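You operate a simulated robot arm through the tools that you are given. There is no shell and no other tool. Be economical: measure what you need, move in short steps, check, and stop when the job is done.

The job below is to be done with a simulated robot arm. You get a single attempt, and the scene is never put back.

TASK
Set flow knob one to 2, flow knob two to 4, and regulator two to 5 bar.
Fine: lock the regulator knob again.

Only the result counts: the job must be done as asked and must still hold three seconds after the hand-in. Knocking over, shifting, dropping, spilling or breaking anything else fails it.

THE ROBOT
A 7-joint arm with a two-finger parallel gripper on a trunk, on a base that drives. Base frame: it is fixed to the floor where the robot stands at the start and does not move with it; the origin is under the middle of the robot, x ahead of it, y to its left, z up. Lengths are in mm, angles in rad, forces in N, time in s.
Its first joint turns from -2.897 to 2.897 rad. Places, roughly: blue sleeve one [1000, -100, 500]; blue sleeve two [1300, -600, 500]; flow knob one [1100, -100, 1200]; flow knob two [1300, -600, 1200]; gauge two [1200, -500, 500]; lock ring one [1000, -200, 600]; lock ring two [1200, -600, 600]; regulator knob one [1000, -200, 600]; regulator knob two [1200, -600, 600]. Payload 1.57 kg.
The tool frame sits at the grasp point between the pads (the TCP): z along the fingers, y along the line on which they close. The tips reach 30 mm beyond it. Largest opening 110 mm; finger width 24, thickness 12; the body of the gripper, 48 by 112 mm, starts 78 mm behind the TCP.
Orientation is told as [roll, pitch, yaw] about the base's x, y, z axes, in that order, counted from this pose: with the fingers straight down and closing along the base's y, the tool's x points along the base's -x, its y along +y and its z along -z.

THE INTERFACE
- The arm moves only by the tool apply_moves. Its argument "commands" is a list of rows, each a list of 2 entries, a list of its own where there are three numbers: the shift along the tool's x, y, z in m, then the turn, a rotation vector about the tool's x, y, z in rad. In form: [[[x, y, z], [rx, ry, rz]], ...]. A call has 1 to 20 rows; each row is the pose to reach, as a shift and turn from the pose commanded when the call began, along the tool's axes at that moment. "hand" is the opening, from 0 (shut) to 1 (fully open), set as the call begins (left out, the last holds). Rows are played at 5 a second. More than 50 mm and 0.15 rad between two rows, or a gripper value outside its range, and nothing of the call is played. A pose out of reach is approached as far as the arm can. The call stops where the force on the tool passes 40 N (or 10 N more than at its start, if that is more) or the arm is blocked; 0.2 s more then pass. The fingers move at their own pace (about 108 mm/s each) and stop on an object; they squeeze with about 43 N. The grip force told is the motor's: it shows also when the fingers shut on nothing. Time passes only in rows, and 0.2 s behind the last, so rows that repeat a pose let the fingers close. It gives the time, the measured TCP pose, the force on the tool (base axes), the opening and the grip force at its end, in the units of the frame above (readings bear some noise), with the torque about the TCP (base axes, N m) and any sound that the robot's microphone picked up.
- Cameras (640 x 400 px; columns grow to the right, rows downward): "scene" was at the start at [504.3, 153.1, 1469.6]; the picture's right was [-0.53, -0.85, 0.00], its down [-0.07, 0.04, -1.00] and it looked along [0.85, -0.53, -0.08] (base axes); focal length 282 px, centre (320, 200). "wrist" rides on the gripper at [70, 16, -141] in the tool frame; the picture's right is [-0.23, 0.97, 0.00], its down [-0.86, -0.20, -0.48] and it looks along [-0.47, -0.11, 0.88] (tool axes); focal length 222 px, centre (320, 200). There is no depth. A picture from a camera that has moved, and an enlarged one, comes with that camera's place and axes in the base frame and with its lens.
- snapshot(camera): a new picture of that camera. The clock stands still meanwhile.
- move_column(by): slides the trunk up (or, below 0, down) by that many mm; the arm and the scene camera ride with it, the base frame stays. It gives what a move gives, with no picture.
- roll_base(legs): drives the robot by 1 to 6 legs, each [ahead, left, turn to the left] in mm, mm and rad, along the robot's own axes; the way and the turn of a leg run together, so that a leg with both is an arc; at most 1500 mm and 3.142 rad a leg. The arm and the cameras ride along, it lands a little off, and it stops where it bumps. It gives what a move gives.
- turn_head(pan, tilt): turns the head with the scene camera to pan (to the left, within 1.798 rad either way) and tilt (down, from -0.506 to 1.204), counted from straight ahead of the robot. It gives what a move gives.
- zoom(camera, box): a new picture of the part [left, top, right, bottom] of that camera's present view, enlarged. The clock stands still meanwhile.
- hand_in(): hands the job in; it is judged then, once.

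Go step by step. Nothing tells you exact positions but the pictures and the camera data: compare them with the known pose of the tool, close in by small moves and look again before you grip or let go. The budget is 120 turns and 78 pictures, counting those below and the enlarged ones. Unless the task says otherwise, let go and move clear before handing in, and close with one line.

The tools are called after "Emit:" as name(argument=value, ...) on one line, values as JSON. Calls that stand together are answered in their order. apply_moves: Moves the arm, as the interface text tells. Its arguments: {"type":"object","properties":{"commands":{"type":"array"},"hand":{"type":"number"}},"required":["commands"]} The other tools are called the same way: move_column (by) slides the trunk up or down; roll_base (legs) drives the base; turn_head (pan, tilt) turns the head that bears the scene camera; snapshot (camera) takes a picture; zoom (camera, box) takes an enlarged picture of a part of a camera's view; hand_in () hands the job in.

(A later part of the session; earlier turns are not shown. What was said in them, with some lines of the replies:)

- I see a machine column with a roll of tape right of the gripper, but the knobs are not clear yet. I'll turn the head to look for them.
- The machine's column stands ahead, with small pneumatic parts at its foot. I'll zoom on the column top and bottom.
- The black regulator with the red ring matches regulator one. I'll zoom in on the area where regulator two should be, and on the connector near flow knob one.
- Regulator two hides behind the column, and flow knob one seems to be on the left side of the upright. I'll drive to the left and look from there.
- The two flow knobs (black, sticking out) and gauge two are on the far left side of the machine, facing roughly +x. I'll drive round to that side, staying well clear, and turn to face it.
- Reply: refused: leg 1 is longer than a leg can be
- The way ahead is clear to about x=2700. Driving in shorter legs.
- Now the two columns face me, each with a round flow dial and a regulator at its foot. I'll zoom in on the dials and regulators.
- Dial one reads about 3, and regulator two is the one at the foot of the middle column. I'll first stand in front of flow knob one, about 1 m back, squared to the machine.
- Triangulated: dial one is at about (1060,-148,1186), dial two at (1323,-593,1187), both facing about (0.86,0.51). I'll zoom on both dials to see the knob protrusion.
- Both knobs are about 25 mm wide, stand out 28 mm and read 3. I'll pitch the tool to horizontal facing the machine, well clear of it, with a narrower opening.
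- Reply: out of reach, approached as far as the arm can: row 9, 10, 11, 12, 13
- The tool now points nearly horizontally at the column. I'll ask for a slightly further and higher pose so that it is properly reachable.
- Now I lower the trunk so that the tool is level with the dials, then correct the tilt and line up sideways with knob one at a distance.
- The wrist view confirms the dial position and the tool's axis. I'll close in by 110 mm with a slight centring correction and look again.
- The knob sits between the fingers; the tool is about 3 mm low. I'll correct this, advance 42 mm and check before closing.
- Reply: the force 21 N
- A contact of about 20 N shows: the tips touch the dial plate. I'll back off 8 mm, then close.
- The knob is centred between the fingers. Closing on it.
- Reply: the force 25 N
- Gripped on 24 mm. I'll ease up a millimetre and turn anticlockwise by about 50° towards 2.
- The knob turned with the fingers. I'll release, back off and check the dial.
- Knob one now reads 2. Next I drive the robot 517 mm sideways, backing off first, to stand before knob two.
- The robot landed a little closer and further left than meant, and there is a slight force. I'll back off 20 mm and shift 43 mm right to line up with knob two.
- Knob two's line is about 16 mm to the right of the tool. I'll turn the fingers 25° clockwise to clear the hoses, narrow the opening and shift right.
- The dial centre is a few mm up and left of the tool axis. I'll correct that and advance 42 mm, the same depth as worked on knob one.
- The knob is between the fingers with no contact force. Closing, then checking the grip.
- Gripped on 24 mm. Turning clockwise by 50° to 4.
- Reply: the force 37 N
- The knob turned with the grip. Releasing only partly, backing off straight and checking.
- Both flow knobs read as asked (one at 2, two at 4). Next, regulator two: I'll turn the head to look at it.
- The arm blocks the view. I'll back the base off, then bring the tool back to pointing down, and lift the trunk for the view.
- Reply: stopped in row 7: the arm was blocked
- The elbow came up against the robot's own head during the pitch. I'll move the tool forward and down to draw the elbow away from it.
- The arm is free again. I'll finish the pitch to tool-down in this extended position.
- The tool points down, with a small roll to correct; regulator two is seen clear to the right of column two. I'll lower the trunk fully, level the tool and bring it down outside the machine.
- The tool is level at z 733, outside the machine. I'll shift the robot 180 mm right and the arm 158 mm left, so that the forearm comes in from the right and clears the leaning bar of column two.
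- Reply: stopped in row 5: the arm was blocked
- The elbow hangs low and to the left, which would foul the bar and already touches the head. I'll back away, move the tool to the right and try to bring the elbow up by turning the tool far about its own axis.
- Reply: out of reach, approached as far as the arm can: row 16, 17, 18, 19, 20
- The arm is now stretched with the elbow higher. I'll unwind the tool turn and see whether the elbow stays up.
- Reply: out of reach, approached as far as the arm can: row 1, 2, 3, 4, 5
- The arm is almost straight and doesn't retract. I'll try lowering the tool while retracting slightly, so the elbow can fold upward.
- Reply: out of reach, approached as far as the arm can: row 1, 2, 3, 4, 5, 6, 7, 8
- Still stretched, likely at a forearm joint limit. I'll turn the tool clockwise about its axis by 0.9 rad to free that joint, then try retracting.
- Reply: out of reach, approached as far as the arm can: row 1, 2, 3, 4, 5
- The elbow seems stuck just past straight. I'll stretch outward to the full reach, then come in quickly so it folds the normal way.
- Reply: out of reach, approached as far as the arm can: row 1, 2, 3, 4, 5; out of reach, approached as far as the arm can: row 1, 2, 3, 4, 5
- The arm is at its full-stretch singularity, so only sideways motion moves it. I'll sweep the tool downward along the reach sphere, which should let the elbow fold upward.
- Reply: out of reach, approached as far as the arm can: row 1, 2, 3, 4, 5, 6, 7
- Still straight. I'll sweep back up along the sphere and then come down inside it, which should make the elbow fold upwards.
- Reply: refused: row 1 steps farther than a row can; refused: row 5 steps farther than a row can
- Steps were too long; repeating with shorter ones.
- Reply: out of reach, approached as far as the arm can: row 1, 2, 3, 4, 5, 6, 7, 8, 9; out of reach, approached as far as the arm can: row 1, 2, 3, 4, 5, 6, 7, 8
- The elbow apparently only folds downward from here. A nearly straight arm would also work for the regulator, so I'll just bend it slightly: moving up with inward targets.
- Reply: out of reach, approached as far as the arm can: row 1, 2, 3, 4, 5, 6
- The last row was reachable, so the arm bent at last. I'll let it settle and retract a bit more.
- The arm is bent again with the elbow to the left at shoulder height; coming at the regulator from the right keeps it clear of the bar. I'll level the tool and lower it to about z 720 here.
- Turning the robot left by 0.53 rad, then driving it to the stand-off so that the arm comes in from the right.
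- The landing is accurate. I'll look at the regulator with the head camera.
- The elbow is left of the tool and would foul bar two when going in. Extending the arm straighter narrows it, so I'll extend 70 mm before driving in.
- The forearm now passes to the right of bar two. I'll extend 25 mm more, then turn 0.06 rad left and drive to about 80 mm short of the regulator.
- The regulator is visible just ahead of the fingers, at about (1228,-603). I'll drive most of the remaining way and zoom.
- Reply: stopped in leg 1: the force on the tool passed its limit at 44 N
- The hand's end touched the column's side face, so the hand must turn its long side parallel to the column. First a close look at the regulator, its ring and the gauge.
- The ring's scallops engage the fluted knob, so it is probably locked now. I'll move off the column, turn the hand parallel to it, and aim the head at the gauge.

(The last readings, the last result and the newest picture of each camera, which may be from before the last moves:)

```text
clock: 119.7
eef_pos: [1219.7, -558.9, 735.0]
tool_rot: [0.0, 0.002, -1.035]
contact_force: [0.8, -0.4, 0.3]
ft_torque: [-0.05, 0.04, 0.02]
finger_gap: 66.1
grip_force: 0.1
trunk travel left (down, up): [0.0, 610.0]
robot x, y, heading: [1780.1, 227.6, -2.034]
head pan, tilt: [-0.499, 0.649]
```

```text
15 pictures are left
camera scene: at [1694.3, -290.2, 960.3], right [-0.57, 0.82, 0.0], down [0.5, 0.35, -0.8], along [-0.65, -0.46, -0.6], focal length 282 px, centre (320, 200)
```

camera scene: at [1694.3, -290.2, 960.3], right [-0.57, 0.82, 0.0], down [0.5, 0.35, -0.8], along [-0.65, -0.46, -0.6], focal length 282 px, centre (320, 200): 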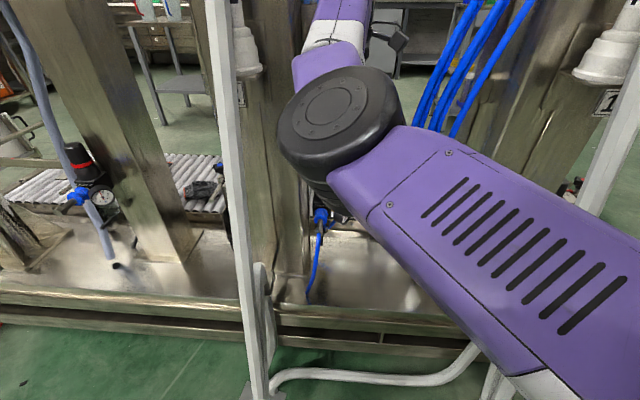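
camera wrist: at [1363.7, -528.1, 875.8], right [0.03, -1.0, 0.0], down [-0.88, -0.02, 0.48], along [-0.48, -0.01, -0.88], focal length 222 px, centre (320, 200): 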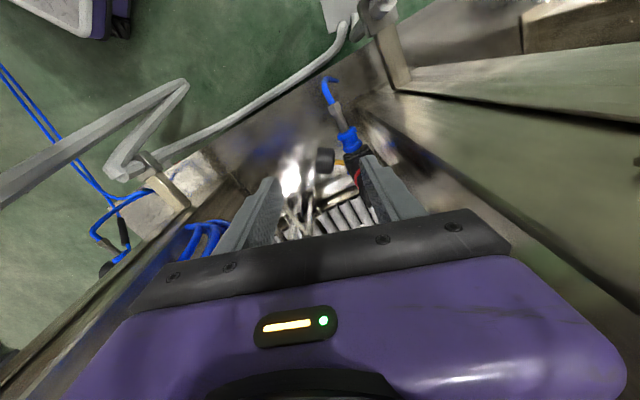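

The elbow hides the gauge, but with the head panned left the camera shifts enough to see past it. I'll do that and zoom where the gauge should appear.

Emit:
turn_head(pan=0.25, tilt=0.65)

Emit:
zoom(camera="scene", box=[480, 230, 640, 330])

```text
clock: 120.8
eef_pos: [1219.4, -557.3, 736.0]
tool_rot: [-0.001, 0.001, -1.036]
contact_force: [0.8, 0.5, 0.4]
ft_torque: [-0.02, 0.01, 0.02]
finger_gap: 65.9
grip_force: 0.1
trunk travel left (down, up): [0.0, 610.0]
robot x, y, heading: [1781.2, 228.1, -2.034]
head pan, tilt: [0.25, 0.649]
```

```text
4.00 times, centred on (560, 280) of scene
camera zoom: at [1747.0, -325.4, 960.3], right [-0.98, 0.21, 0.0], down [0.13, 0.59, -0.8], along [-0.17, -0.78, -0.6], focal length 1129 px, centre (-640, -120)
```

zoom: 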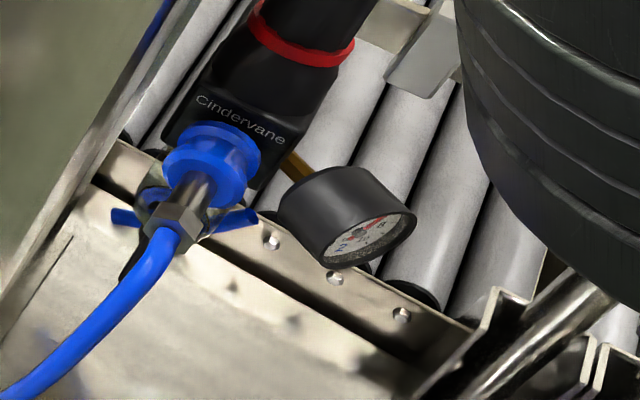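

The gauge is visible from here. Zooming on its face.

Emit:
zoom(camera="scene", box=[557, 279, 589, 299])

```text
16.00 times, centred on (573, 289) of scene
camera zoom: at [1747.0, -325.4, 960.3], right [-0.98, 0.21, 0.0], down [0.13, 0.59, -0.8], along [-0.17, -0.78, -0.6], focal length 4515 px, centre (-3728, -1224)
```

zoom: 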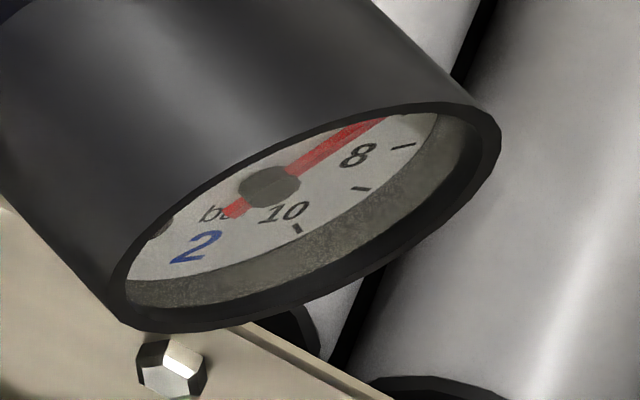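

The needle reads about 6.4 bar on the 0–10 scale, so the knob must turn down (anticlockwise) to 5. I'll tilt the hand away from the column and bring it over the knob.

Emit:
apply_moves(commands=[[[0, 0, 0], [0, -0.13, 0]], [[0, 0, 0], [0, -0.26, 0]], [[0, 0, 0], [0, -0.26, 0]]])

Emit:
apply_moves(commands=[[[-0.016, 0.003, 0.004], [0, 0, 0]], [[-0.033, 0.003, 0.009], [0, 0, 0]], [[-0.049, 0.003, 0.013], [0, 0, 0]], [[-0.049, 0.003, 0.013], [0, 0, 0]]])

Emit:
snapshot(camera="wrist")

```text
clock: 121.6
eef_pos: [1220.3, -559.0, 735.9]
tool_rot: [0.0, -0.26, -1.035]
contact_force: [0.0, 0.1, 0.7]
ft_torque: [-0.01, 0.02, 0.0]
finger_gap: 65.9
grip_force: 0.1
trunk travel left (down, up): [0.0, 610.0]
robot x, y, heading: [1777.5, 225.0, -2.031]
head pan, tilt: [0.25, 0.649]
```

```text
clock: 122.6
eef_pos: [1247.0, -598.6, 735.2]
tool_rot: [-0.002, -0.258, -1.036]
contact_force: [-1.3, 7.5, -0.9]
ft_torque: [-0.59, -0.23, -0.4]
finger_gap: 65.9
grip_force: 0.0
trunk travel left (down, up): [0.0, 610.0]
robot x, y, heading: [1773.8, 230.2, -2.038]
head pan, tilt: [0.25, 0.649]
```

```text
12 pictures are left
camera wrist: at [1209.5, -501.0, 853.5], right [0.95, 0.31, 0.06], down [0.19, -0.71, 0.68], along [0.25, -0.64, -0.73], focal length 222 px, centre (320, 200)
```

wrist: 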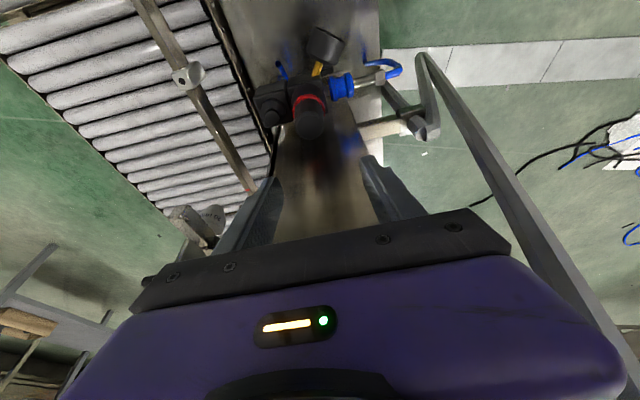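

The hand's body just touches a plate on the column side above z 800, which I'd clear lower down. I'll move 10 mm away from the column, go down 100 mm over the knob and pre-turn the hand clockwise by 0.3 rad.

Emit:
apply_moves(commands=[[[0.01, 0, -0.003], [0, 0, 0]], [[0.016, 0, 0.021], [0, 0, 0]], [[0.022, 0, 0.045], [0.039, 0, 0.145]], [[0.029, 0, 0.069], [0.077, 0, 0.29]], [[0.03, 0, 0.073], [0.077, 0, 0.29]], [[0.03, 0, 0.073], [0.077, 0, 0.29]]])

Emit:
snapshot(camera="wrist")

```text
clock: 124.0
eef_pos: [1242.7, -592.2, 655.3]
tool_rot: [-0.004, -0.26, -1.334]
contact_force: [-0.3, 0.4, -0.3]
ft_torque: [0.0, 0.01, 0.01]
finger_gap: 65.9
grip_force: 0.1
trunk travel left (down, up): [0.0, 610.0]
robot x, y, heading: [1773.5, 229.9, -2.036]
head pan, tilt: [0.25, 0.649]
```

```text
11 pictures are left
camera wrist: at [1235.1, -486.3, 774.7], right [1.0, 0.01, 0.06], down [-0.03, -0.73, 0.68], along [0.05, -0.68, -0.73], focal length 222 px, centre (320, 200)
```

wrist: 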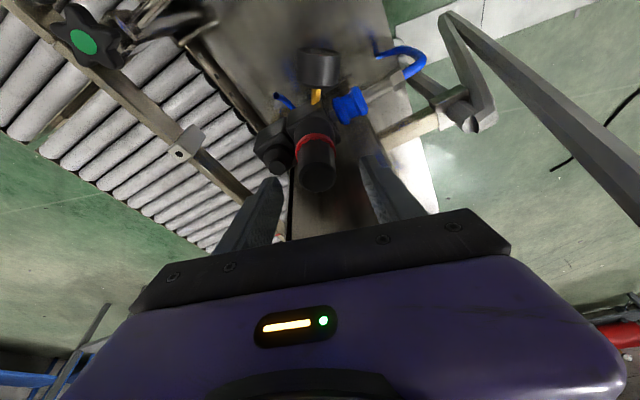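

The knob sits right under the grasp point, with no contact. I'll go down 22 mm and close on it.

Emit:
apply_moves(commands=[[[0.003, 0, 0.011], [0, 0, 0]], [[0.0055, 0, 0.021], [0, 0, 0]], [[0.0055, 0, 0.021], [0, 0, 0]]])

Emit:
apply_moves(commands=[[[0, 0, 0], [0, 0, 0]], [[0, 0, 0], [0, 0, 0]], [[0, 0, 0], [0, 0, 0]], [[0, 0, 0], [0, 0, 0]], [[0, 0, 0], [0, 0, 0]]], hand=0.0)

Emit:
zoom(camera="wrist", box=[220, 70, 460, 220])

```text
clock: 124.8
eef_pos: [1242.5, -592.7, 635.3]
tool_rot: [-0.002, -0.259, -1.336]
contact_force: [0.0, -0.2, -0.3]
ft_torque: [0.02, 0.0, -0.01]
finger_gap: 65.9
grip_force: 0.1
trunk travel left (down, up): [0.0, 610.0]
robot x, y, heading: [1776.3, 227.7, -2.03]
head pan, tilt: [0.25, 0.649]
```

```text
clock: 126.0
eef_pos: [1240.9, -594.0, 635.6]
tool_rot: [-0.006, -0.26, -1.335]
contact_force: [-19.6, -10.5, -0.1]
ft_torque: [-0.51, 0.52, -0.17]
finger_gap: 31.3
grip_force: 40.2
trunk travel left (down, up): [0.0, 610.0]
robot x, y, heading: [1782.9, 227.4, -2.037]
head pan, tilt: [0.25, 0.649]
```

```text
2.67 times, centred on (340, 145) of wrist
camera zoom: at [1233.8, -486.8, 753.4], right [1.0, 0.01, 0.05], down [-0.03, -0.73, 0.68], along [0.05, -0.68, -0.73], focal length 592 px, centre (267, 347)
```

zoom: 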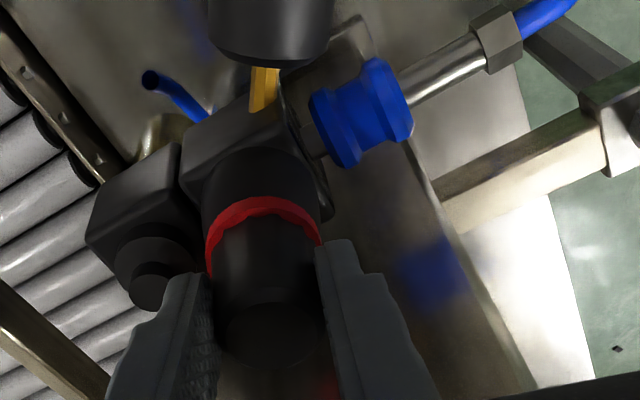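

Gripped on 31 mm. I'll centre by 2 mm and pull up 5 mm gently to see if the knob unlocks.

Emit:
apply_moves(commands=[[[0, -0.002, 0], [0, 0, 0]], [[0, -0.002, 0], [0, 0, 0]]])

Emit:
apply_moves(commands=[[[-0.0005, 0, -0.002], [0, 0, 0]], [[-0.001, 0, -0.004], [0, 0, 0]], [[-0.0015, 0, -0.0058], [0, 0, 0]]])

```text
clock: 126.6
eef_pos: [1240.0, -592.3, 635.3]
tool_rot: [-0.001, -0.258, -1.334]
contact_force: [-13.8, -4.6, 0.1]
ft_torque: [-0.14, 0.37, -0.13]
finger_gap: 31.7
grip_force: 40.2
trunk travel left (down, up): [0.0, 610.0]
robot x, y, heading: [1776.8, 227.3, -2.032]
head pan, tilt: [0.25, 0.649]
```

```text
clock: 127.4
eef_pos: [1240.0, -592.0, 641.5]
tool_rot: [-0.001, -0.257, -1.336]
contact_force: [-12.1, -4.6, 1.5]
ft_torque: [0.3, 0.44, -0.09]
finger_gap: 31.5
grip_force: 39.9
trunk travel left (down, up): [0.0, 610.0]
robot x, y, heading: [1776.2, 226.5, -2.034]
head pan, tilt: [0.25, 0.649]
```

It rose 6 mm almost without force, so the knob or something moves up. One more look to confirm.

Emit:
zoom(camera="wrist", box=[220, 70, 460, 220])

```text
2.67 times, centred on (340, 145) of wrist
camera zoom: at [1233.1, -487.1, 760.0], right [1.0, 0.01, 0.06], down [-0.03, -0.73, 0.68], along [0.05, -0.68, -0.73], focal length 592 px, centre (267, 347)
```

zoom: 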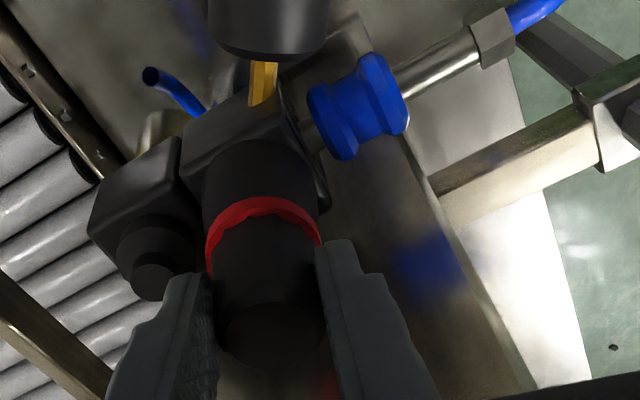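

Knob and ring came up together, i.e. pulled to unlock. Now I turn it anticlockwise by 0.3 rad and read the gauge.

Emit:
apply_moves(commands=[[[0, 0, 0], [-0.026, 0, -0.097]], [[0, 0, 0], [-0.051, 0, -0.193]], [[0, 0, 0], [-0.077, 0, -0.29]], [[0, 0, 0], [-0.077, 0, -0.29]]])

Emit:
zoom(camera="scene", box=[557, 279, 589, 299])

```text
clock: 128.4
eef_pos: [1238.0, -592.6, 642.9]
tool_rot: [-0.009, -0.26, -1.034]
contact_force: [-24.9, -15.2, 2.5]
ft_torque: [-1.06, 0.38, -0.25]
finger_gap: 32.0
grip_force: 40.5
trunk travel left (down, up): [0.0, 610.0]
robot x, y, heading: [1777.0, 230.3, -2.036]
head pan, tilt: [0.25, 0.649]
```

```text
16.00 times, centred on (573, 289) of scene
camera zoom: at [1746.7, -325.6, 960.2], right [-0.98, 0.21, 0.0], down [0.13, 0.59, -0.8], along [-0.17, -0.78, -0.6], focal length 4515 px, centre (-3728, -1224)
```

zoom: 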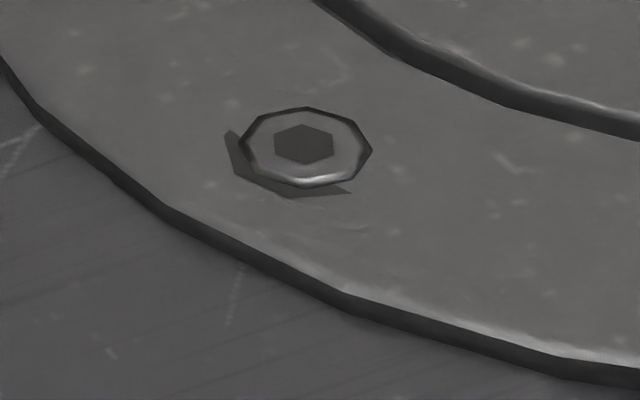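

The elbow now blocks that view. I'll re-centre, turn another 0.25 rad anticlockwise, then release, lift and withdraw to the earlier pose to read the gauge.

Emit:
apply_moves(commands=[[[0, -0.002, 0], [0, 0, 0]], [[0, -0.004, 0], [-0.026, 0, -0.097]], [[0, -0.004, 0], [-0.045, 0, -0.17]], [[0, -0.004, 0], [-0.064, 0, -0.242]], [[0, -0.004, 0], [-0.064, 0, -0.242]]])

Emit:
apply_moves(commands=[[[0, 0, 0], [0, 0, 0]], [[0, 0, 0], [0, 0, 0]], [[-0.006, 0, -0.024], [0, 0, 0]], [[-0.012, 0, -0.048], [0, 0, 0]], [[-0.01, 0, -0.052], [0.02, 0, 0.08]], [[0.0, 0, -0.075], [0.064, 0, 0.242]], [[0.015, 0, -0.1], [0.064, 0, 0.242]], [[0.015, 0, -0.1], [0.064, 0, 0.242]]], hand=0.6)

```text
clock: 129.6
eef_pos: [1235.7, -593.0, 641.3]
tool_rot: [-0.002, -0.258, -0.791]
contact_force: [-18.5, 20.4, -9.7]
ft_torque: [-5.45, -1.42, -2.76]
finger_gap: 31.5
grip_force: 40.5
trunk travel left (down, up): [0.0, 610.0]
robot x, y, heading: [1776.3, 227.7, -2.035]
head pan, tilt: [0.25, 0.649]
```

```text
refused: row 6 steps farther than a row can; nothing moved
```

The hand now leans on the column side (5 Nm), so that's the end of this stroke. Releasing and withdrawing with smaller steps.

Emit:
apply_moves(commands=[[[0, 0, 0], [0, 0, 0]], [[0, 0, 0], [0, 0, 0]], [[-0.006, 0, -0.024], [0, 0, 0]], [[-0.012, 0, -0.048], [0, 0, 0]], [[-0.01, 0, -0.052], [0.032, 0, 0.121]], [[0.0, 0, -0.075], [0.064, 0, 0.242]], [[0.015, 0, -0.1], [0.064, 0, 0.242]], [[0.015, 0, -0.1], [0.064, 0, 0.242]]], hand=0.6)

Emit:
apply_moves(commands=[[[0, 0, 0], [0, 0, 0]]])

```text
clock: 130.3
eef_pos: [1234.5, -590.2, 641.7]
tool_rot: [0.01, -0.253, -0.794]
contact_force: [-1.4, 1.6, -1.3]
ft_torque: [-0.07, -0.12, -0.11]
finger_gap: 66.1
grip_force: 0.1
trunk travel left (down, up): [0.0, 610.0]
robot x, y, heading: [1777.6, 229.2, -2.037]
head pan, tilt: [0.25, 0.649]
stopped in row 3: the force on the tool passed its limit at 48 N (the readings are from after the stop); the commanded pose is now the measured one
```

```text
clock: 130.7
eef_pos: [1235.5, -591.0, 641.0]
tool_rot: [0.009, -0.254, -0.795]
contact_force: [-1.3, 3.9, -1.2]
ft_torque: [-0.23, -0.09, -0.16]
finger_gap: 66.0
grip_force: 0.1
trunk travel left (down, up): [0.0, 610.0]
robot x, y, heading: [1778.2, 230.0, -2.032]
head pan, tilt: [0.25, 0.649]
```

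Going up, the hand's corner catches the plate. I'll turn the hand back clockwise first, slide away from the column, and then go up.

Emit:
apply_moves(commands=[[[0, 0, 0], [0.032, 0, 0.121]], [[0, 0, 0], [0.064, 0, 0.242]], [[0.012, 0.003, -0.003], [0.064, 0, 0.242]], [[0.012, 0.003, -0.003], [0.064, 0, 0.242]]])

Emit:
apply_moves(commands=[[[-0.005, 0, -0.02], [0, 0, 0]], [[-0.01, 0, -0.04], [0, 0, 0]], [[0.0, 0, -0.065], [0, 0, 0]], [[0.01, 0, -0.09], [0, 0, 0]], [[0.01, 0, -0.1], [0, 0, 0]], [[0.01, 0, -0.1], [0, 0, 0]]])

Emit:
zoom(camera="scene", box=[541, 269, 605, 309])

```text
clock: 131.7
eef_pos: [1228.2, -578.8, 642.2]
tool_rot: [0.006, -0.254, -1.044]
contact_force: [-0.8, -0.5, -0.7]
ft_torque: [0.01, -0.03, 0.03]
finger_gap: 65.9
grip_force: 0.1
trunk travel left (down, up): [0.0, 610.0]
robot x, y, heading: [1777.3, 226.3, -2.035]
head pan, tilt: [0.25, 0.649]
```

```text
clock: 133.1
eef_pos: [1210.0, -550.7, 736.6]
tool_rot: [0.01, -0.251, -1.04]
contact_force: [0.4, 0.3, 0.5]
ft_torque: [0.01, 0.01, -0.05]
finger_gap: 66.0
grip_force: 0.0
trunk travel left (down, up): [0.0, 610.0]
robot x, y, heading: [1779.0, 227.1, -2.03]
head pan, tilt: [0.25, 0.649]
```

```text
10.00 times, centred on (573, 289) of scene
camera zoom: at [1746.9, -325.2, 960.3], right [-0.98, 0.21, 0.0], down [0.13, 0.59, -0.8], along [-0.17, -0.78, -0.6], focal length 2822 px, centre (-2210, -690)
```

zoom: 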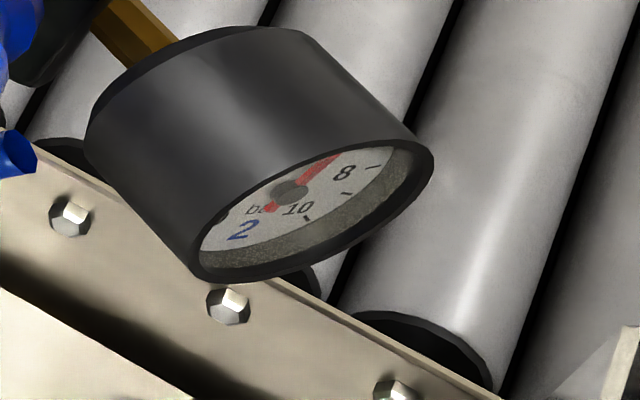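

The gauge now reads about 5.65, so 0.54 rad gave about 0.8 bar; roughly 0.43 rad more is needed. I'll go back over the knob, pre-turned clockwise.

Emit:
apply_moves(commands=[[[-0.0165, 0.002, 0.004], [0.025, 0, 0.097]], [[-0.0305, 0.002, 0.018], [0.05, 0, 0.194]], [[-0.025, 0.002, 0.0476], [0.075, 0, 0.29]], [[-0.015, 0.002, 0.0864], [0.102, 0, 0.397]], [[-0.018, 0.002, 0.1026], [0.102, 0, 0.397]], [[-0.0241, 0.002, 0.1048], [0.102, 0, 0.397]], [[-0.0241, 0.002, 0.1048], [0.102, 0, 0.397]]])

Emit:
apply_moves(commands=[[[0, 0, 0], [0, 0, 0]], [[0, 0, 0], [0, 0, 0]], [[0, 0, 0], [0, 0, 0]], [[0, 0, 0], [0, 0, 0]]], hand=0.0)

```text
clock: 134.7
eef_pos: [1236.7, -592.7, 642.1]
tool_rot: [0.009, -0.25, -1.451]
contact_force: [0.3, 0.2, -0.4]
ft_torque: [0.0, 0.02, 0.0]
finger_gap: 66.1
grip_force: 0.1
trunk travel left (down, up): [0.0, 610.0]
robot x, y, heading: [1773.6, 231.5, -2.032]
head pan, tilt: [0.25, 0.649]
```

```text
clock: 135.7
eef_pos: [1240.2, -591.2, 641.7]
tool_rot: [0.013, -0.248, -1.449]
contact_force: [29.4, 4.9, -0.3]
ft_torque: [0.38, -0.56, 0.23]
finger_gap: 31.9
grip_force: 40.5
trunk travel left (down, up): [0.0, 610.0]
robot x, y, heading: [1777.6, 233.9, -2.034]
head pan, tilt: [0.25, 0.649]
```

Gripped. Re-centring by 3 mm and testing the pull with 3 mm up.

Emit:
apply_moves(commands=[[[0, 0.0015, 0], [0, 0, 0]], [[0, 0.003, 0], [0, 0, 0]], [[-0.0007, 0.003, -0.0029], [0, 0, 0]], [[-0.0007, 0.003, -0.0029], [0, 0, 0]]])

```text
clock: 136.7
eef_pos: [1241.1, -592.1, 642.0]
tool_rot: [0.009, -0.249, -1.451]
contact_force: [13.2, -14.2, -21.5]
ft_torque: [-0.6, -0.37, 0.1]
finger_gap: 31.6
grip_force: 40.8
trunk travel left (down, up): [0.0, 610.0]
robot x, y, heading: [1779.4, 233.6, -2.033]
head pan, tilt: [0.25, 0.649]
```

The knob is at its upper stop, i.e. still unlocked. I'll ease back the 3 mm and turn anticlockwise by 0.43 rad.

Emit:
apply_moves(commands=[[[0.0007, 0, 0.0029], [0, 0, 0]], [[0.0007, 0, 0.0029], [-0.027, 0, -0.105]], [[0.0007, -0.001, 0.0029], [-0.054, 0, -0.21]], [[0.0007, -0.002, 0.0029], [-0.08, 0, -0.315]], [[0.0007, -0.002, 0.0029], [-0.107, 0, -0.417]], [[0.0007, -0.002, 0.0029], [-0.107, 0, -0.417]]])

Emit:
apply_moves(commands=[[[0, 0, 0], [0, 0, 0]], [[0, 0, 0], [0, 0, 0]], [[0.012, 0, -0.003], [0, 0, 0]], [[0.012, 0, -0.003], [0, 0, 0]], [[0.007, 0, -0.023], [0, 0, 0]], [[0.002, 0, -0.043], [0, 0, 0]], [[0.008, 0, -0.068], [0, 0, 0]], [[0.018, 0, -0.093], [0, 0, 0]], [[0.022, 0, -0.103], [0, 0, 0]], [[0.022, 0, -0.103], [0, 0, 0]]], hand=0.6)

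Emit:
zoom(camera="scene", box=[557, 279, 589, 299])

```text
clock: 138.1
eef_pos: [1238.2, -592.7, 641.1]
tool_rot: [0.001, -0.255, -1.019]
contact_force: [-10.2, -30.9, -3.2]
ft_torque: [-0.6, 0.47, -0.19]
finger_gap: 31.6
grip_force: 40.3
trunk travel left (down, up): [0.0, 610.0]
robot x, y, heading: [1776.1, 230.8, -2.034]
head pan, tilt: [0.25, 0.649]
```

```text
clock: 140.3
eef_pos: [1214.4, -551.7, 735.3]
tool_rot: [0.008, -0.253, -1.022]
contact_force: [0.4, -0.5, 0.5]
ft_torque: [0.0, -0.02, 0.02]
finger_gap: 65.9
grip_force: 0.1
trunk travel left (down, up): [0.0, 610.0]
robot x, y, heading: [1774.2, 229.0, -2.034]
head pan, tilt: [0.25, 0.649]
```

```text
16.00 times, centred on (573, 289) of scene
camera zoom: at [1746.9, -325.2, 960.3], right [-0.98, 0.21, 0.0], down [0.13, 0.59, -0.8], along [-0.17, -0.78, -0.6], focal length 4515 px, centre (-3728, -1224)
```

zoom: 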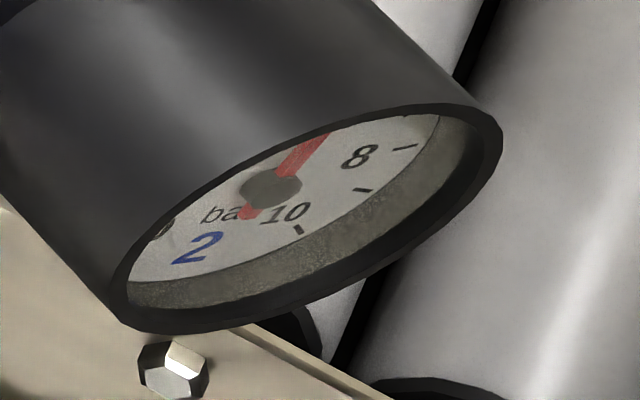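

My refined dial fit puts the needle at about 5.05–5.15. I'll zoom in further for an exact needle direction.

Emit:
zoom(camera="scene", box=[569, 286, 579, 292.25])

```text
16.00 times, centred on (574, 289) of scene
camera zoom: at [1746.9, -325.2, 960.3], right [-0.98, 0.21, 0.0], down [0.13, 0.59, -0.8], along [-0.17, -0.78, -0.6], focal length 4515 px, centre (-3744, -1226)
```

zoom: 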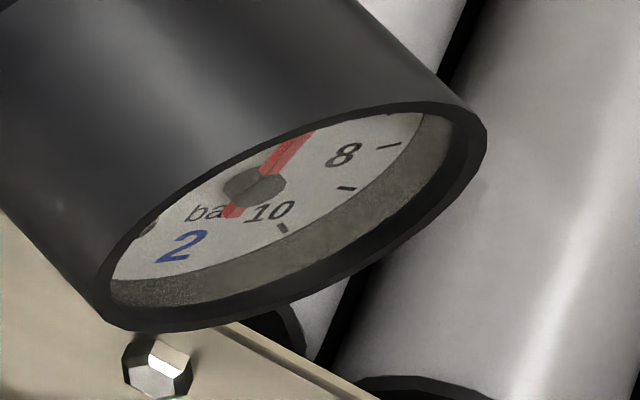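

The needle is at 5.0–5.05 bar, good. Now I go back over the knob, grip it and push it down to lock.

Emit:
apply_moves(commands=[[[-0.0165, 0, 0.004], [0.025, 0, 0.097]], [[-0.0305, 0, 0.018], [0.025, 0, 0.097]], [[-0.0226, 0, 0.0524], [0.025, 0, 0.097]], [[-0.0139, 0, 0.0862], [0.025, 0, 0.097]], [[-0.022, 0, 0.1028], [0.025, 0, 0.097]], [[-0.022, 0, 0.1028], [0.025, 0, 0.097]]])

Emit:
apply_moves(commands=[[[0, 0, 0], [0, 0, 0]], [[0, 0, 0], [0, 0, 0]], [[0, 0, 0], [0, 0, 0]], [[0, 0, 0], [0, 0, 0]]], hand=0.0)

Emit:
apply_moves(commands=[[[0.0005, 0, 0.002], [0, 0, 0]], [[0.001, 0, 0.004], [0, 0, 0]], [[0.0015, 0, 0.006], [0, 0, 0]], [[0.002, 0, 0.008], [0, 0, 0]], [[0.0023, 0, 0.009], [0, 0, 0]]])

```text
clock: 141.7
eef_pos: [1238.0, -592.1, 640.9]
tool_rot: [0.007, -0.253, -1.121]
contact_force: [-0.2, 0.4, -0.2]
ft_torque: [0.03, 0.03, 0.02]
finger_gap: 65.8
grip_force: 0.1
trunk travel left (down, up): [0.0, 610.0]
robot x, y, heading: [1773.6, 230.8, -2.038]
head pan, tilt: [0.25, 0.649]
```

```text
clock: 142.7
eef_pos: [1238.1, -592.2, 641.7]
tool_rot: [0.006, -0.251, -1.123]
contact_force: [-15.5, -12.8, -2.3]
ft_torque: [-0.35, 0.5, -0.16]
finger_gap: 32.0
grip_force: 40.2
trunk travel left (down, up): [0.0, 610.0]
robot x, y, heading: [1780.1, 227.5, -2.032]
head pan, tilt: [0.25, 0.649]
```

```text
clock: 143.9
eef_pos: [1238.2, -590.9, 632.1]
tool_rot: [0.003, -0.25, -1.124]
contact_force: [-20.3, -7.3, 4.4]
ft_torque: [0.0, 0.65, -0.22]
finger_gap: 31.9
grip_force: 40.6
trunk travel left (down, up): [0.0, 610.0]
robot x, y, heading: [1775.4, 229.0, -2.033]
head pan, tilt: [0.25, 0.649]
```

It went down 9.6 mm with little force; I'll push a few mm more to feel the lower stop.

Emit:
apply_moves(commands=[[[0.0005, 0, 0.002], [0, 0, 0]], [[0.001, 0, 0.004], [0, 0, 0]], [[0.001, 0, 0.004], [0, 0, 0]]])

Emit:
zoom(camera="wrist", box=[220, 70, 460, 220])

```text
clock: 144.7
eef_pos: [1237.2, -592.1, 630.9]
tool_rot: [0.001, -0.255, -1.121]
contact_force: [-21.0, 0.5, 31.8]
ft_torque: [-0.3, 0.58, -0.17]
finger_gap: 32.1
grip_force: 40.3
trunk travel left (down, up): [0.0, 610.0]
robot x, y, heading: [1776.9, 230.2, -2.03]
head pan, tilt: [0.25, 0.649]
```

```text
2.67 times, centred on (340, 145) of wrist
camera zoom: at [1208.5, -490.6, 749.7], right [0.97, 0.22, 0.06], down [0.13, -0.72, 0.68], along [0.19, -0.65, -0.73], focal length 592 px, centre (267, 347)
```

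zoom: 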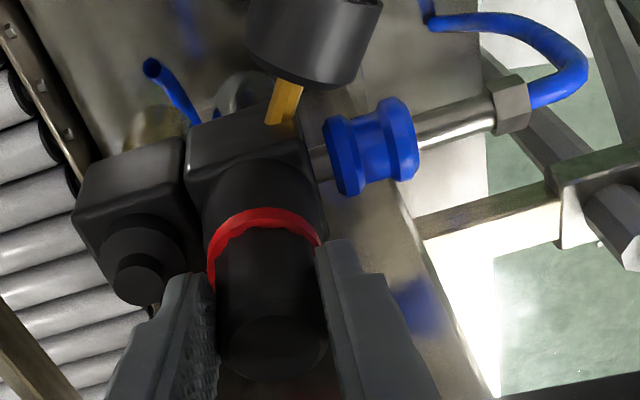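

It's at the lower stop with 32 N and looks like the initial locked state. I'll press slightly harder, then test with a tiny 0.05 rad twist whether it is held.

Emit:
apply_moves(commands=[[[0.0003, 0, 0.0012], [0, 0, 0]], [[0.0003, 0, 0.0012], [0, 0, 0]]])

Emit:
apply_moves(commands=[[[-0.001, 0, -0.004], [0, 0, 0]], [[-0.001, 0, -0.004], [0, 0, 0]]])

Emit:
apply_moves(commands=[[[0, 0, 0], [0.012, 0, 0.048]], [[0, 0, 0], [0.012, 0, 0.048]]])

Emit:
apply_moves(commands=[[[0, 0, 0], [-0.012, 0, -0.048]], [[0, 0, 0], [-0.012, 0, -0.048]]])

```text
clock: 145.3
eef_pos: [1238.8, -592.0, 629.4]
tool_rot: [0.001, -0.254, -1.122]
contact_force: [-22.3, -1.4, 30.9]
ft_torque: [-0.38, 0.64, -0.19]
finger_gap: 32.2
grip_force: 40.9
trunk travel left (down, up): [0.0, 610.0]
robot x, y, heading: [1775.0, 230.8, -2.033]
head pan, tilt: [0.25, 0.649]
```

```text
clock: 145.9
eef_pos: [1237.7, -592.2, 629.1]
tool_rot: [0.004, -0.252, -1.124]
contact_force: [-25.8, -6.1, 14.3]
ft_torque: [-1.19, 0.32, -0.26]
finger_gap: 31.7
grip_force: 40.5
trunk travel left (down, up): [0.0, 610.0]
robot x, y, heading: [1777.1, 230.6, -2.037]
head pan, tilt: [0.25, 0.649]
```

```text
clock: 146.5
eef_pos: [1238.2, -592.1, 628.8]
tool_rot: [0.005, -0.251, -1.172]
contact_force: [-23.2, -6.3, 9.4]
ft_torque: [-0.4, 0.52, -0.21]
finger_gap: 32.2
grip_force: 40.0
trunk travel left (down, up): [0.0, 610.0]
robot x, y, heading: [1775.5, 231.0, -2.033]
head pan, tilt: [0.25, 0.649]
```

```text
clock: 147.1
eef_pos: [1239.1, -592.8, 630.4]
tool_rot: [0.003, -0.251, -1.122]
contact_force: [-22.9, -10.1, 6.7]
ft_torque: [-0.04, 0.9, -0.22]
finger_gap: 31.9
grip_force: 40.4
trunk travel left (down, up): [0.0, 610.0]
robot x, y, heading: [1778.7, 231.3, -2.036]
head pan, tilt: [0.25, 0.649]
```

The twist torque is small, which may just be play. I'll twist 0.14 rad and back once more to see whether the torque builds up.

Emit:
apply_moves(commands=[[[0, 0, 0], [0.018, 0, 0.07]], [[0, 0, 0], [0.035, 0, 0.136]], [[0, 0, 0], [0.035, 0, 0.136]]])

Emit:
zoom(camera="wrist", box=[220, 70, 460, 220])

Emit:
apply_moves(commands=[[[0, 0, 0], [-0.018, 0, -0.07]], [[0, 0, 0], [-0.035, 0, -0.136]], [[0, 0, 0], [-0.035, 0, -0.136]]])

```text
clock: 147.9
eef_pos: [1239.2, -591.9, 630.9]
tool_rot: [0.006, -0.252, -1.263]
contact_force: [-16.8, -5.6, 5.5]
ft_torque: [-0.38, 0.38, -0.18]
finger_gap: 31.8
grip_force: 40.6
trunk travel left (down, up): [0.0, 610.0]
robot x, y, heading: [1780.0, 226.1, -2.028]
head pan, tilt: [0.25, 0.649]
```

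```text
2.67 times, centred on (340, 145) of wrist
camera zoom: at [1223.5, -488.3, 749.4], right [0.99, 0.09, 0.06], down [0.02, -0.74, 0.67], along [0.11, -0.67, -0.74], focal length 592 px, centre (267, 347)
```

zoom: 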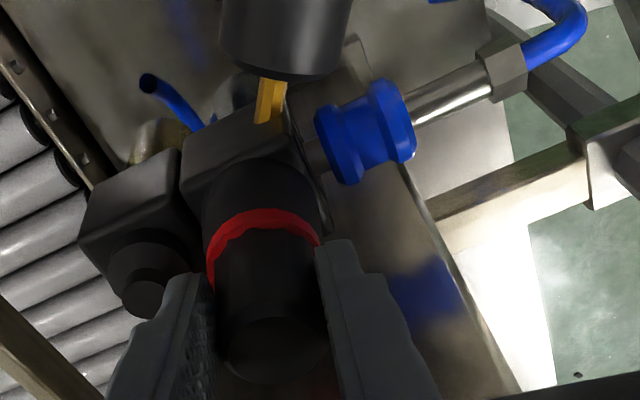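

```text
clock: 148.7
eef_pos: [1237.5, -592.4, 630.4]
tool_rot: [0.003, -0.251, -1.124]
contact_force: [-21.0, -8.6, 2.9]
ft_torque: [-0.13, 0.74, -0.2]
finger_gap: 31.6
grip_force: 40.5
trunk travel left (down, up): [0.0, 610.0]
robot x, y, heading: [1776.8, 228.2, -2.036]
head pan, tilt: [0.25, 0.649]
```

The knob is back at its original height, yet no twist torque shows. A larger test twist (0.3 rad and back) will tell whether it is really held.

Emit:
apply_moves(commands=[[[0, 0, 0], [0.025, 0, 0.097]], [[0, 0, 0], [0.05, 0, 0.194]], [[0, 0, 0], [0.075, 0, 0.29]]])

Emit:
apply_moves(commands=[[[0, 0, 0], [-0.025, 0, -0.097]], [[0, 0, 0], [-0.05, 0, -0.194]], [[0, 0, 0], [-0.075, 0, -0.29]]])

```text
clock: 149.5
eef_pos: [1239.7, -592.3, 630.0]
tool_rot: [0.007, -0.247, -1.42]
contact_force: [-6.2, 2.6, 4.3]
ft_torque: [-0.34, -0.03, -0.06]
finger_gap: 31.7
grip_force: 40.7
trunk travel left (down, up): [0.0, 610.0]
robot x, y, heading: [1774.0, 230.4, -2.032]
head pan, tilt: [0.25, 0.649]
```

```text
clock: 150.3
eef_pos: [1238.1, -591.6, 630.5]
tool_rot: [0.005, -0.254, -1.12]
contact_force: [-17.5, -9.8, -1.2]
ft_torque: [-0.2, 0.61, -0.21]
finger_gap: 31.8
grip_force: 40.4
trunk travel left (down, up): [0.0, 610.0]
robot x, y, heading: [1778.0, 230.1, -2.036]
head pan, tilt: [0.25, 0.649]
```

Turning in this state shows no torque at all, which is no clear sign. I'll check for a lock detent instead: a slight pull of 2.5 mm, then press back down.

Emit:
apply_moves(commands=[[[-0.0003, 0, -0.0012], [0, 0, 0]], [[-0.0006, 0, -0.0024], [0, 0, 0]], [[-0.0006, 0, -0.0024], [0, 0, 0]]])

Emit:
apply_moves(commands=[[[0.0006, 0, 0.0024], [0, 0, 0]], [[0.0012, 0, 0.0048], [0, 0, 0]], [[0.0012, 0, 0.0048], [0, 0, 0]]])

```text
clock: 151.1
eef_pos: [1237.9, -591.7, 633.2]
tool_rot: [0.005, -0.252, -1.122]
contact_force: [-18.3, -10.5, -1.6]
ft_torque: [-0.38, 0.43, -0.19]
finger_gap: 32.1
grip_force: 40.6
trunk travel left (down, up): [0.0, 610.0]
robot x, y, heading: [1777.7, 227.8, -2.031]
head pan, tilt: [0.25, 0.649]
```

```text
clock: 151.9
eef_pos: [1238.0, -592.6, 630.0]
tool_rot: [0.004, -0.253, -1.122]
contact_force: [-18.4, -7.2, 12.0]
ft_torque: [0.28, 0.76, -0.17]
finger_gap: 31.8
grip_force: 40.5
trunk travel left (down, up): [0.0, 610.0]
robot x, y, heading: [1774.6, 228.6, -2.036]
head pan, tilt: [0.25, 0.649]
```

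The knob lifts freely, so there's no detent, and my fingertips may rest on the ring before the knob is fully seated. I'll release, close the fingers above and press on the knob's top to seat it.

Emit:
apply_moves(commands=[[[0, 0, 0], [0, 0, 0]], [[0, 0, 0], [0, 0, 0]], [[0.003, 0, -0.02], [0, 0, 0]], [[-0.004, 0, -0.04], [0, 0, 0]], [[-0.01, 0, -0.062], [0, 0, 0]], [[-0.01, 0, -0.062], [0, 0, 0]]], hand=0.6)

Emit:
apply_moves(commands=[[[0, 0, 0], [0, 0, 0]], [[0, 0, 0], [0, 0, 0]], [[0, 0, 0], [0, 0, 0]], [[0, 0, 0], [0, 0, 0]]], hand=0.0)

Emit:
apply_moves(commands=[[[-0.003, 0, 0.005], [0, 0, 0]], [[-0.002, 0, 0.01], [0, 0, 0]], [[-0.001, 0, 0.015], [0, 0, 0]], [[0, 0, 0.018], [0, 0, 0]], [[0.0005, 0, 0.021], [0, 0, 0]], [[0.001, 0, 0.024], [0, 0, 0]], [[0.002, 0, 0.027], [0, 0, 0]], [[0.003, 0, 0.03], [0, 0, 0]]])

```text
clock: 153.3
eef_pos: [1236.2, -586.7, 690.6]
tool_rot: [0.009, -0.253, -1.122]
contact_force: [0.0, 0.6, 0.0]
ft_torque: [-0.01, -0.01, 0.03]
finger_gap: 66.1
grip_force: 0.0
trunk travel left (down, up): [0.0, 610.0]
robot x, y, heading: [1774.7, 228.3, -2.036]
head pan, tilt: [0.25, 0.649]
```

```text
clock: 154.3
eef_pos: [1235.2, -587.9, 691.8]
tool_rot: [0.007, -0.252, -1.123]
contact_force: [-0.2, -0.8, 0.6]
ft_torque: [-0.02, -0.01, 0.01]
finger_gap: 0.1
grip_force: 21.4
trunk travel left (down, up): [0.0, 610.0]
robot x, y, heading: [1780.8, 227.2, -2.037]
head pan, tilt: [0.25, 0.649]
```

```text
clock: 156.1
eef_pos: [1239.1, -590.8, 662.3]
tool_rot: [0.007, -0.251, -1.123]
contact_force: [0.6, -0.3, 1.4]
ft_torque: [-0.01, -0.01, 0.02]
finger_gap: 0.1
grip_force: 21.0
trunk travel left (down, up): [0.0, 610.0]
robot x, y, heading: [1777.3, 228.0, -2.03]
head pan, tilt: [0.25, 0.649]
```

No contact yet at tip height 633. Continuing down slowly until it presses.

Emit:
apply_moves(commands=[[[0.0005, 0, 0.002], [0, 0, 0]], [[0.001, 0, 0.004], [0, 0, 0]], [[0.0015, 0, 0.006], [0, 0, 0]], [[0.002, 0, 0.008], [0, 0, 0]], [[0.0025, 0, 0.01], [0, 0, 0]], [[0.003, 0, 0.012], [0, 0, 0]], [[0.0035, 0, 0.014], [0, 0, 0]], [[0.004, 0, 0.016], [0, 0, 0]], [[0.0045, 0, 0.018], [0, 0, 0]], [[0.005, 0, 0.02], [0, 0, 0]]])

```text
clock: 157.0
eef_pos: [1238.4, -590.5, 661.1]
tool_rot: [0.0, -0.256, -1.121]
contact_force: [3.0, 8.2, 18.7]
ft_torque: [0.33, -0.06, 0.08]
finger_gap: 0.3
grip_force: 21.8
trunk travel left (down, up): [0.0, 610.0]
robot x, y, heading: [1779.3, 231.7, -2.033]
head pan, tilt: [0.25, 0.649]
stopped in row 4: the force on the tool passed its limit at 42 N (the readings are from after the stop); the commanded pose is now the measured one
```

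Firm contact at 42 N: the knob is seated as low as it goes. I'll withdraw to the earlier viewing pose and compare the regulator and gauge with the first picture.

Emit:
apply_moves(commands=[[[0.0, 0, -0.01], [0, 0, 0]], [[0.008, 0, -0.03], [0, 0, 0]], [[0.018, 0, -0.055], [0, 0, 0]], [[0.026, 0, -0.08], [0, 0, 0]], [[0.026, 0, -0.085], [0, 0, 0]], [[0.026, 0, -0.085], [0, 0, 0]]])

Emit:
zoom(camera="scene", box=[480, 230, 640, 330])

```text
clock: 158.4
eef_pos: [1217.0, -550.1, 734.5]
tool_rot: [0.002, -0.254, -1.12]
contact_force: [-0.2, -0.3, -0.7]
ft_torque: [0.02, -0.02, 0.01]
finger_gap: 0.2
grip_force: 21.7
trunk travel left (down, up): [0.0, 610.0]
robot x, y, heading: [1773.3, 231.7, -2.033]
head pan, tilt: [0.25, 0.649]
```

```text
4.00 times, centred on (560, 280) of scene
camera zoom: at [1746.9, -325.2, 960.3], right [-0.98, 0.21, 0.0], down [0.13, 0.59, -0.8], along [-0.17, -0.78, -0.6], focal length 1129 px, centre (-640, -120)
```

zoom: 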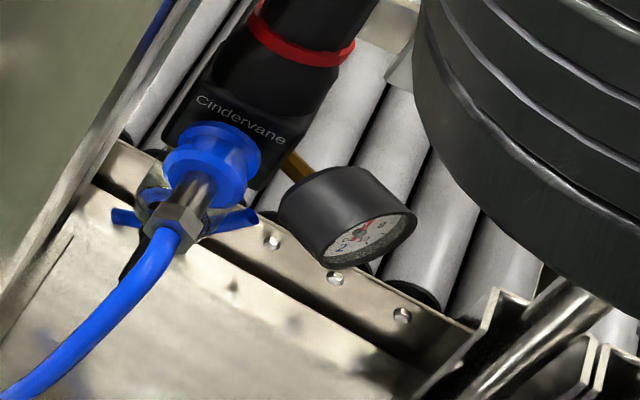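

The ring and knob sit exactly as in the initial locked state. One fine zoom on the gauge to confirm 5 bar.

Emit:
zoom(camera="scene", box=[557, 279, 589, 299])

```text
16.00 times, centred on (573, 289) of scene
camera zoom: at [1746.9, -325.2, 960.3], right [-0.98, 0.21, 0.0], down [0.13, 0.59, -0.8], along [-0.17, -0.78, -0.6], focal length 4515 px, centre (-3728, -1224)
```

zoom: 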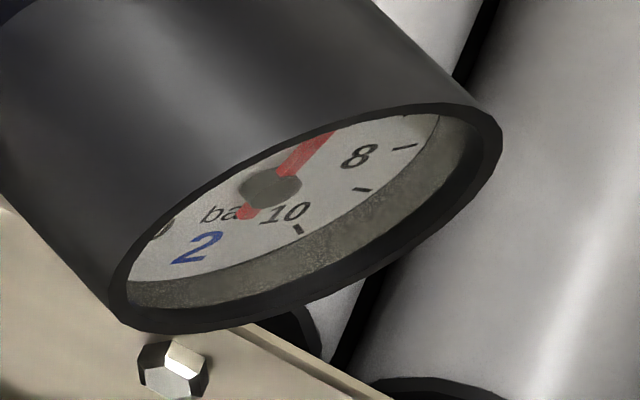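

The needle still stands at 5 within reading accuracy, and the knob is down as at the start. I'll back the robot out the way it came.

Emit:
roll_base(legs=[[-75, 20, 0], [-200, 0, 0]])

Emit:
turn_head(pan=0.0, tilt=0.3)

Emit:
snapshot(camera="scene")

```text
clock: 160.6
eef_pos: [1357.3, -310.6, 733.9]
tool_rot: [0.004, -0.254, -1.122]
contact_force: [0.1, -0.3, -0.9]
ft_torque: [-0.02, -0.01, 0.02]
finger_gap: 0.0
grip_force: 21.3
trunk travel left (down, up): [0.0, 610.0]
robot x, y, heading: [1922.6, 461.9, -2.034]
head pan, tilt: [0.25, 0.649]
```

```text
clock: 161.5
eef_pos: [1357.7, -312.0, 734.0]
tool_rot: [0.003, -0.255, -1.123]
contact_force: [0.0, 0.1, -0.2]
ft_torque: [-0.02, 0.0, 0.04]
finger_gap: 0.3
grip_force: 21.8
trunk travel left (down, up): [0.0, 610.0]
robot x, y, heading: [1916.7, 470.6, -2.037]
head pan, tilt: [0.0, 0.3]
```

```text
0 pictures are left
camera scene: at [1864.3, -85.7, 992.0], right [-0.89, 0.45, 0.0], down [0.13, 0.27, -0.95], along [-0.43, -0.85, -0.3], focal length 282 px, centre (320, 200)
```

scene: 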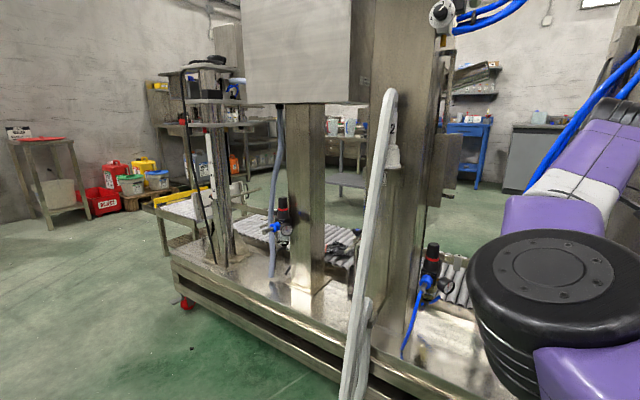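

The robot is clear of the machine and everything stands as before, so I'm handing in.

Emit:
hand_in()

```text
The job is handed in.
```

I set flow knob one to 2, flow knob two to 4 and regulator two to about 5 bar (my last readings of the needle were 5.05–5.15). I pushed the regulator knob back down to where it was before I unlocked it, but couldn't confirm the lock holds: with the knob down, my test twists met almost no resistance.
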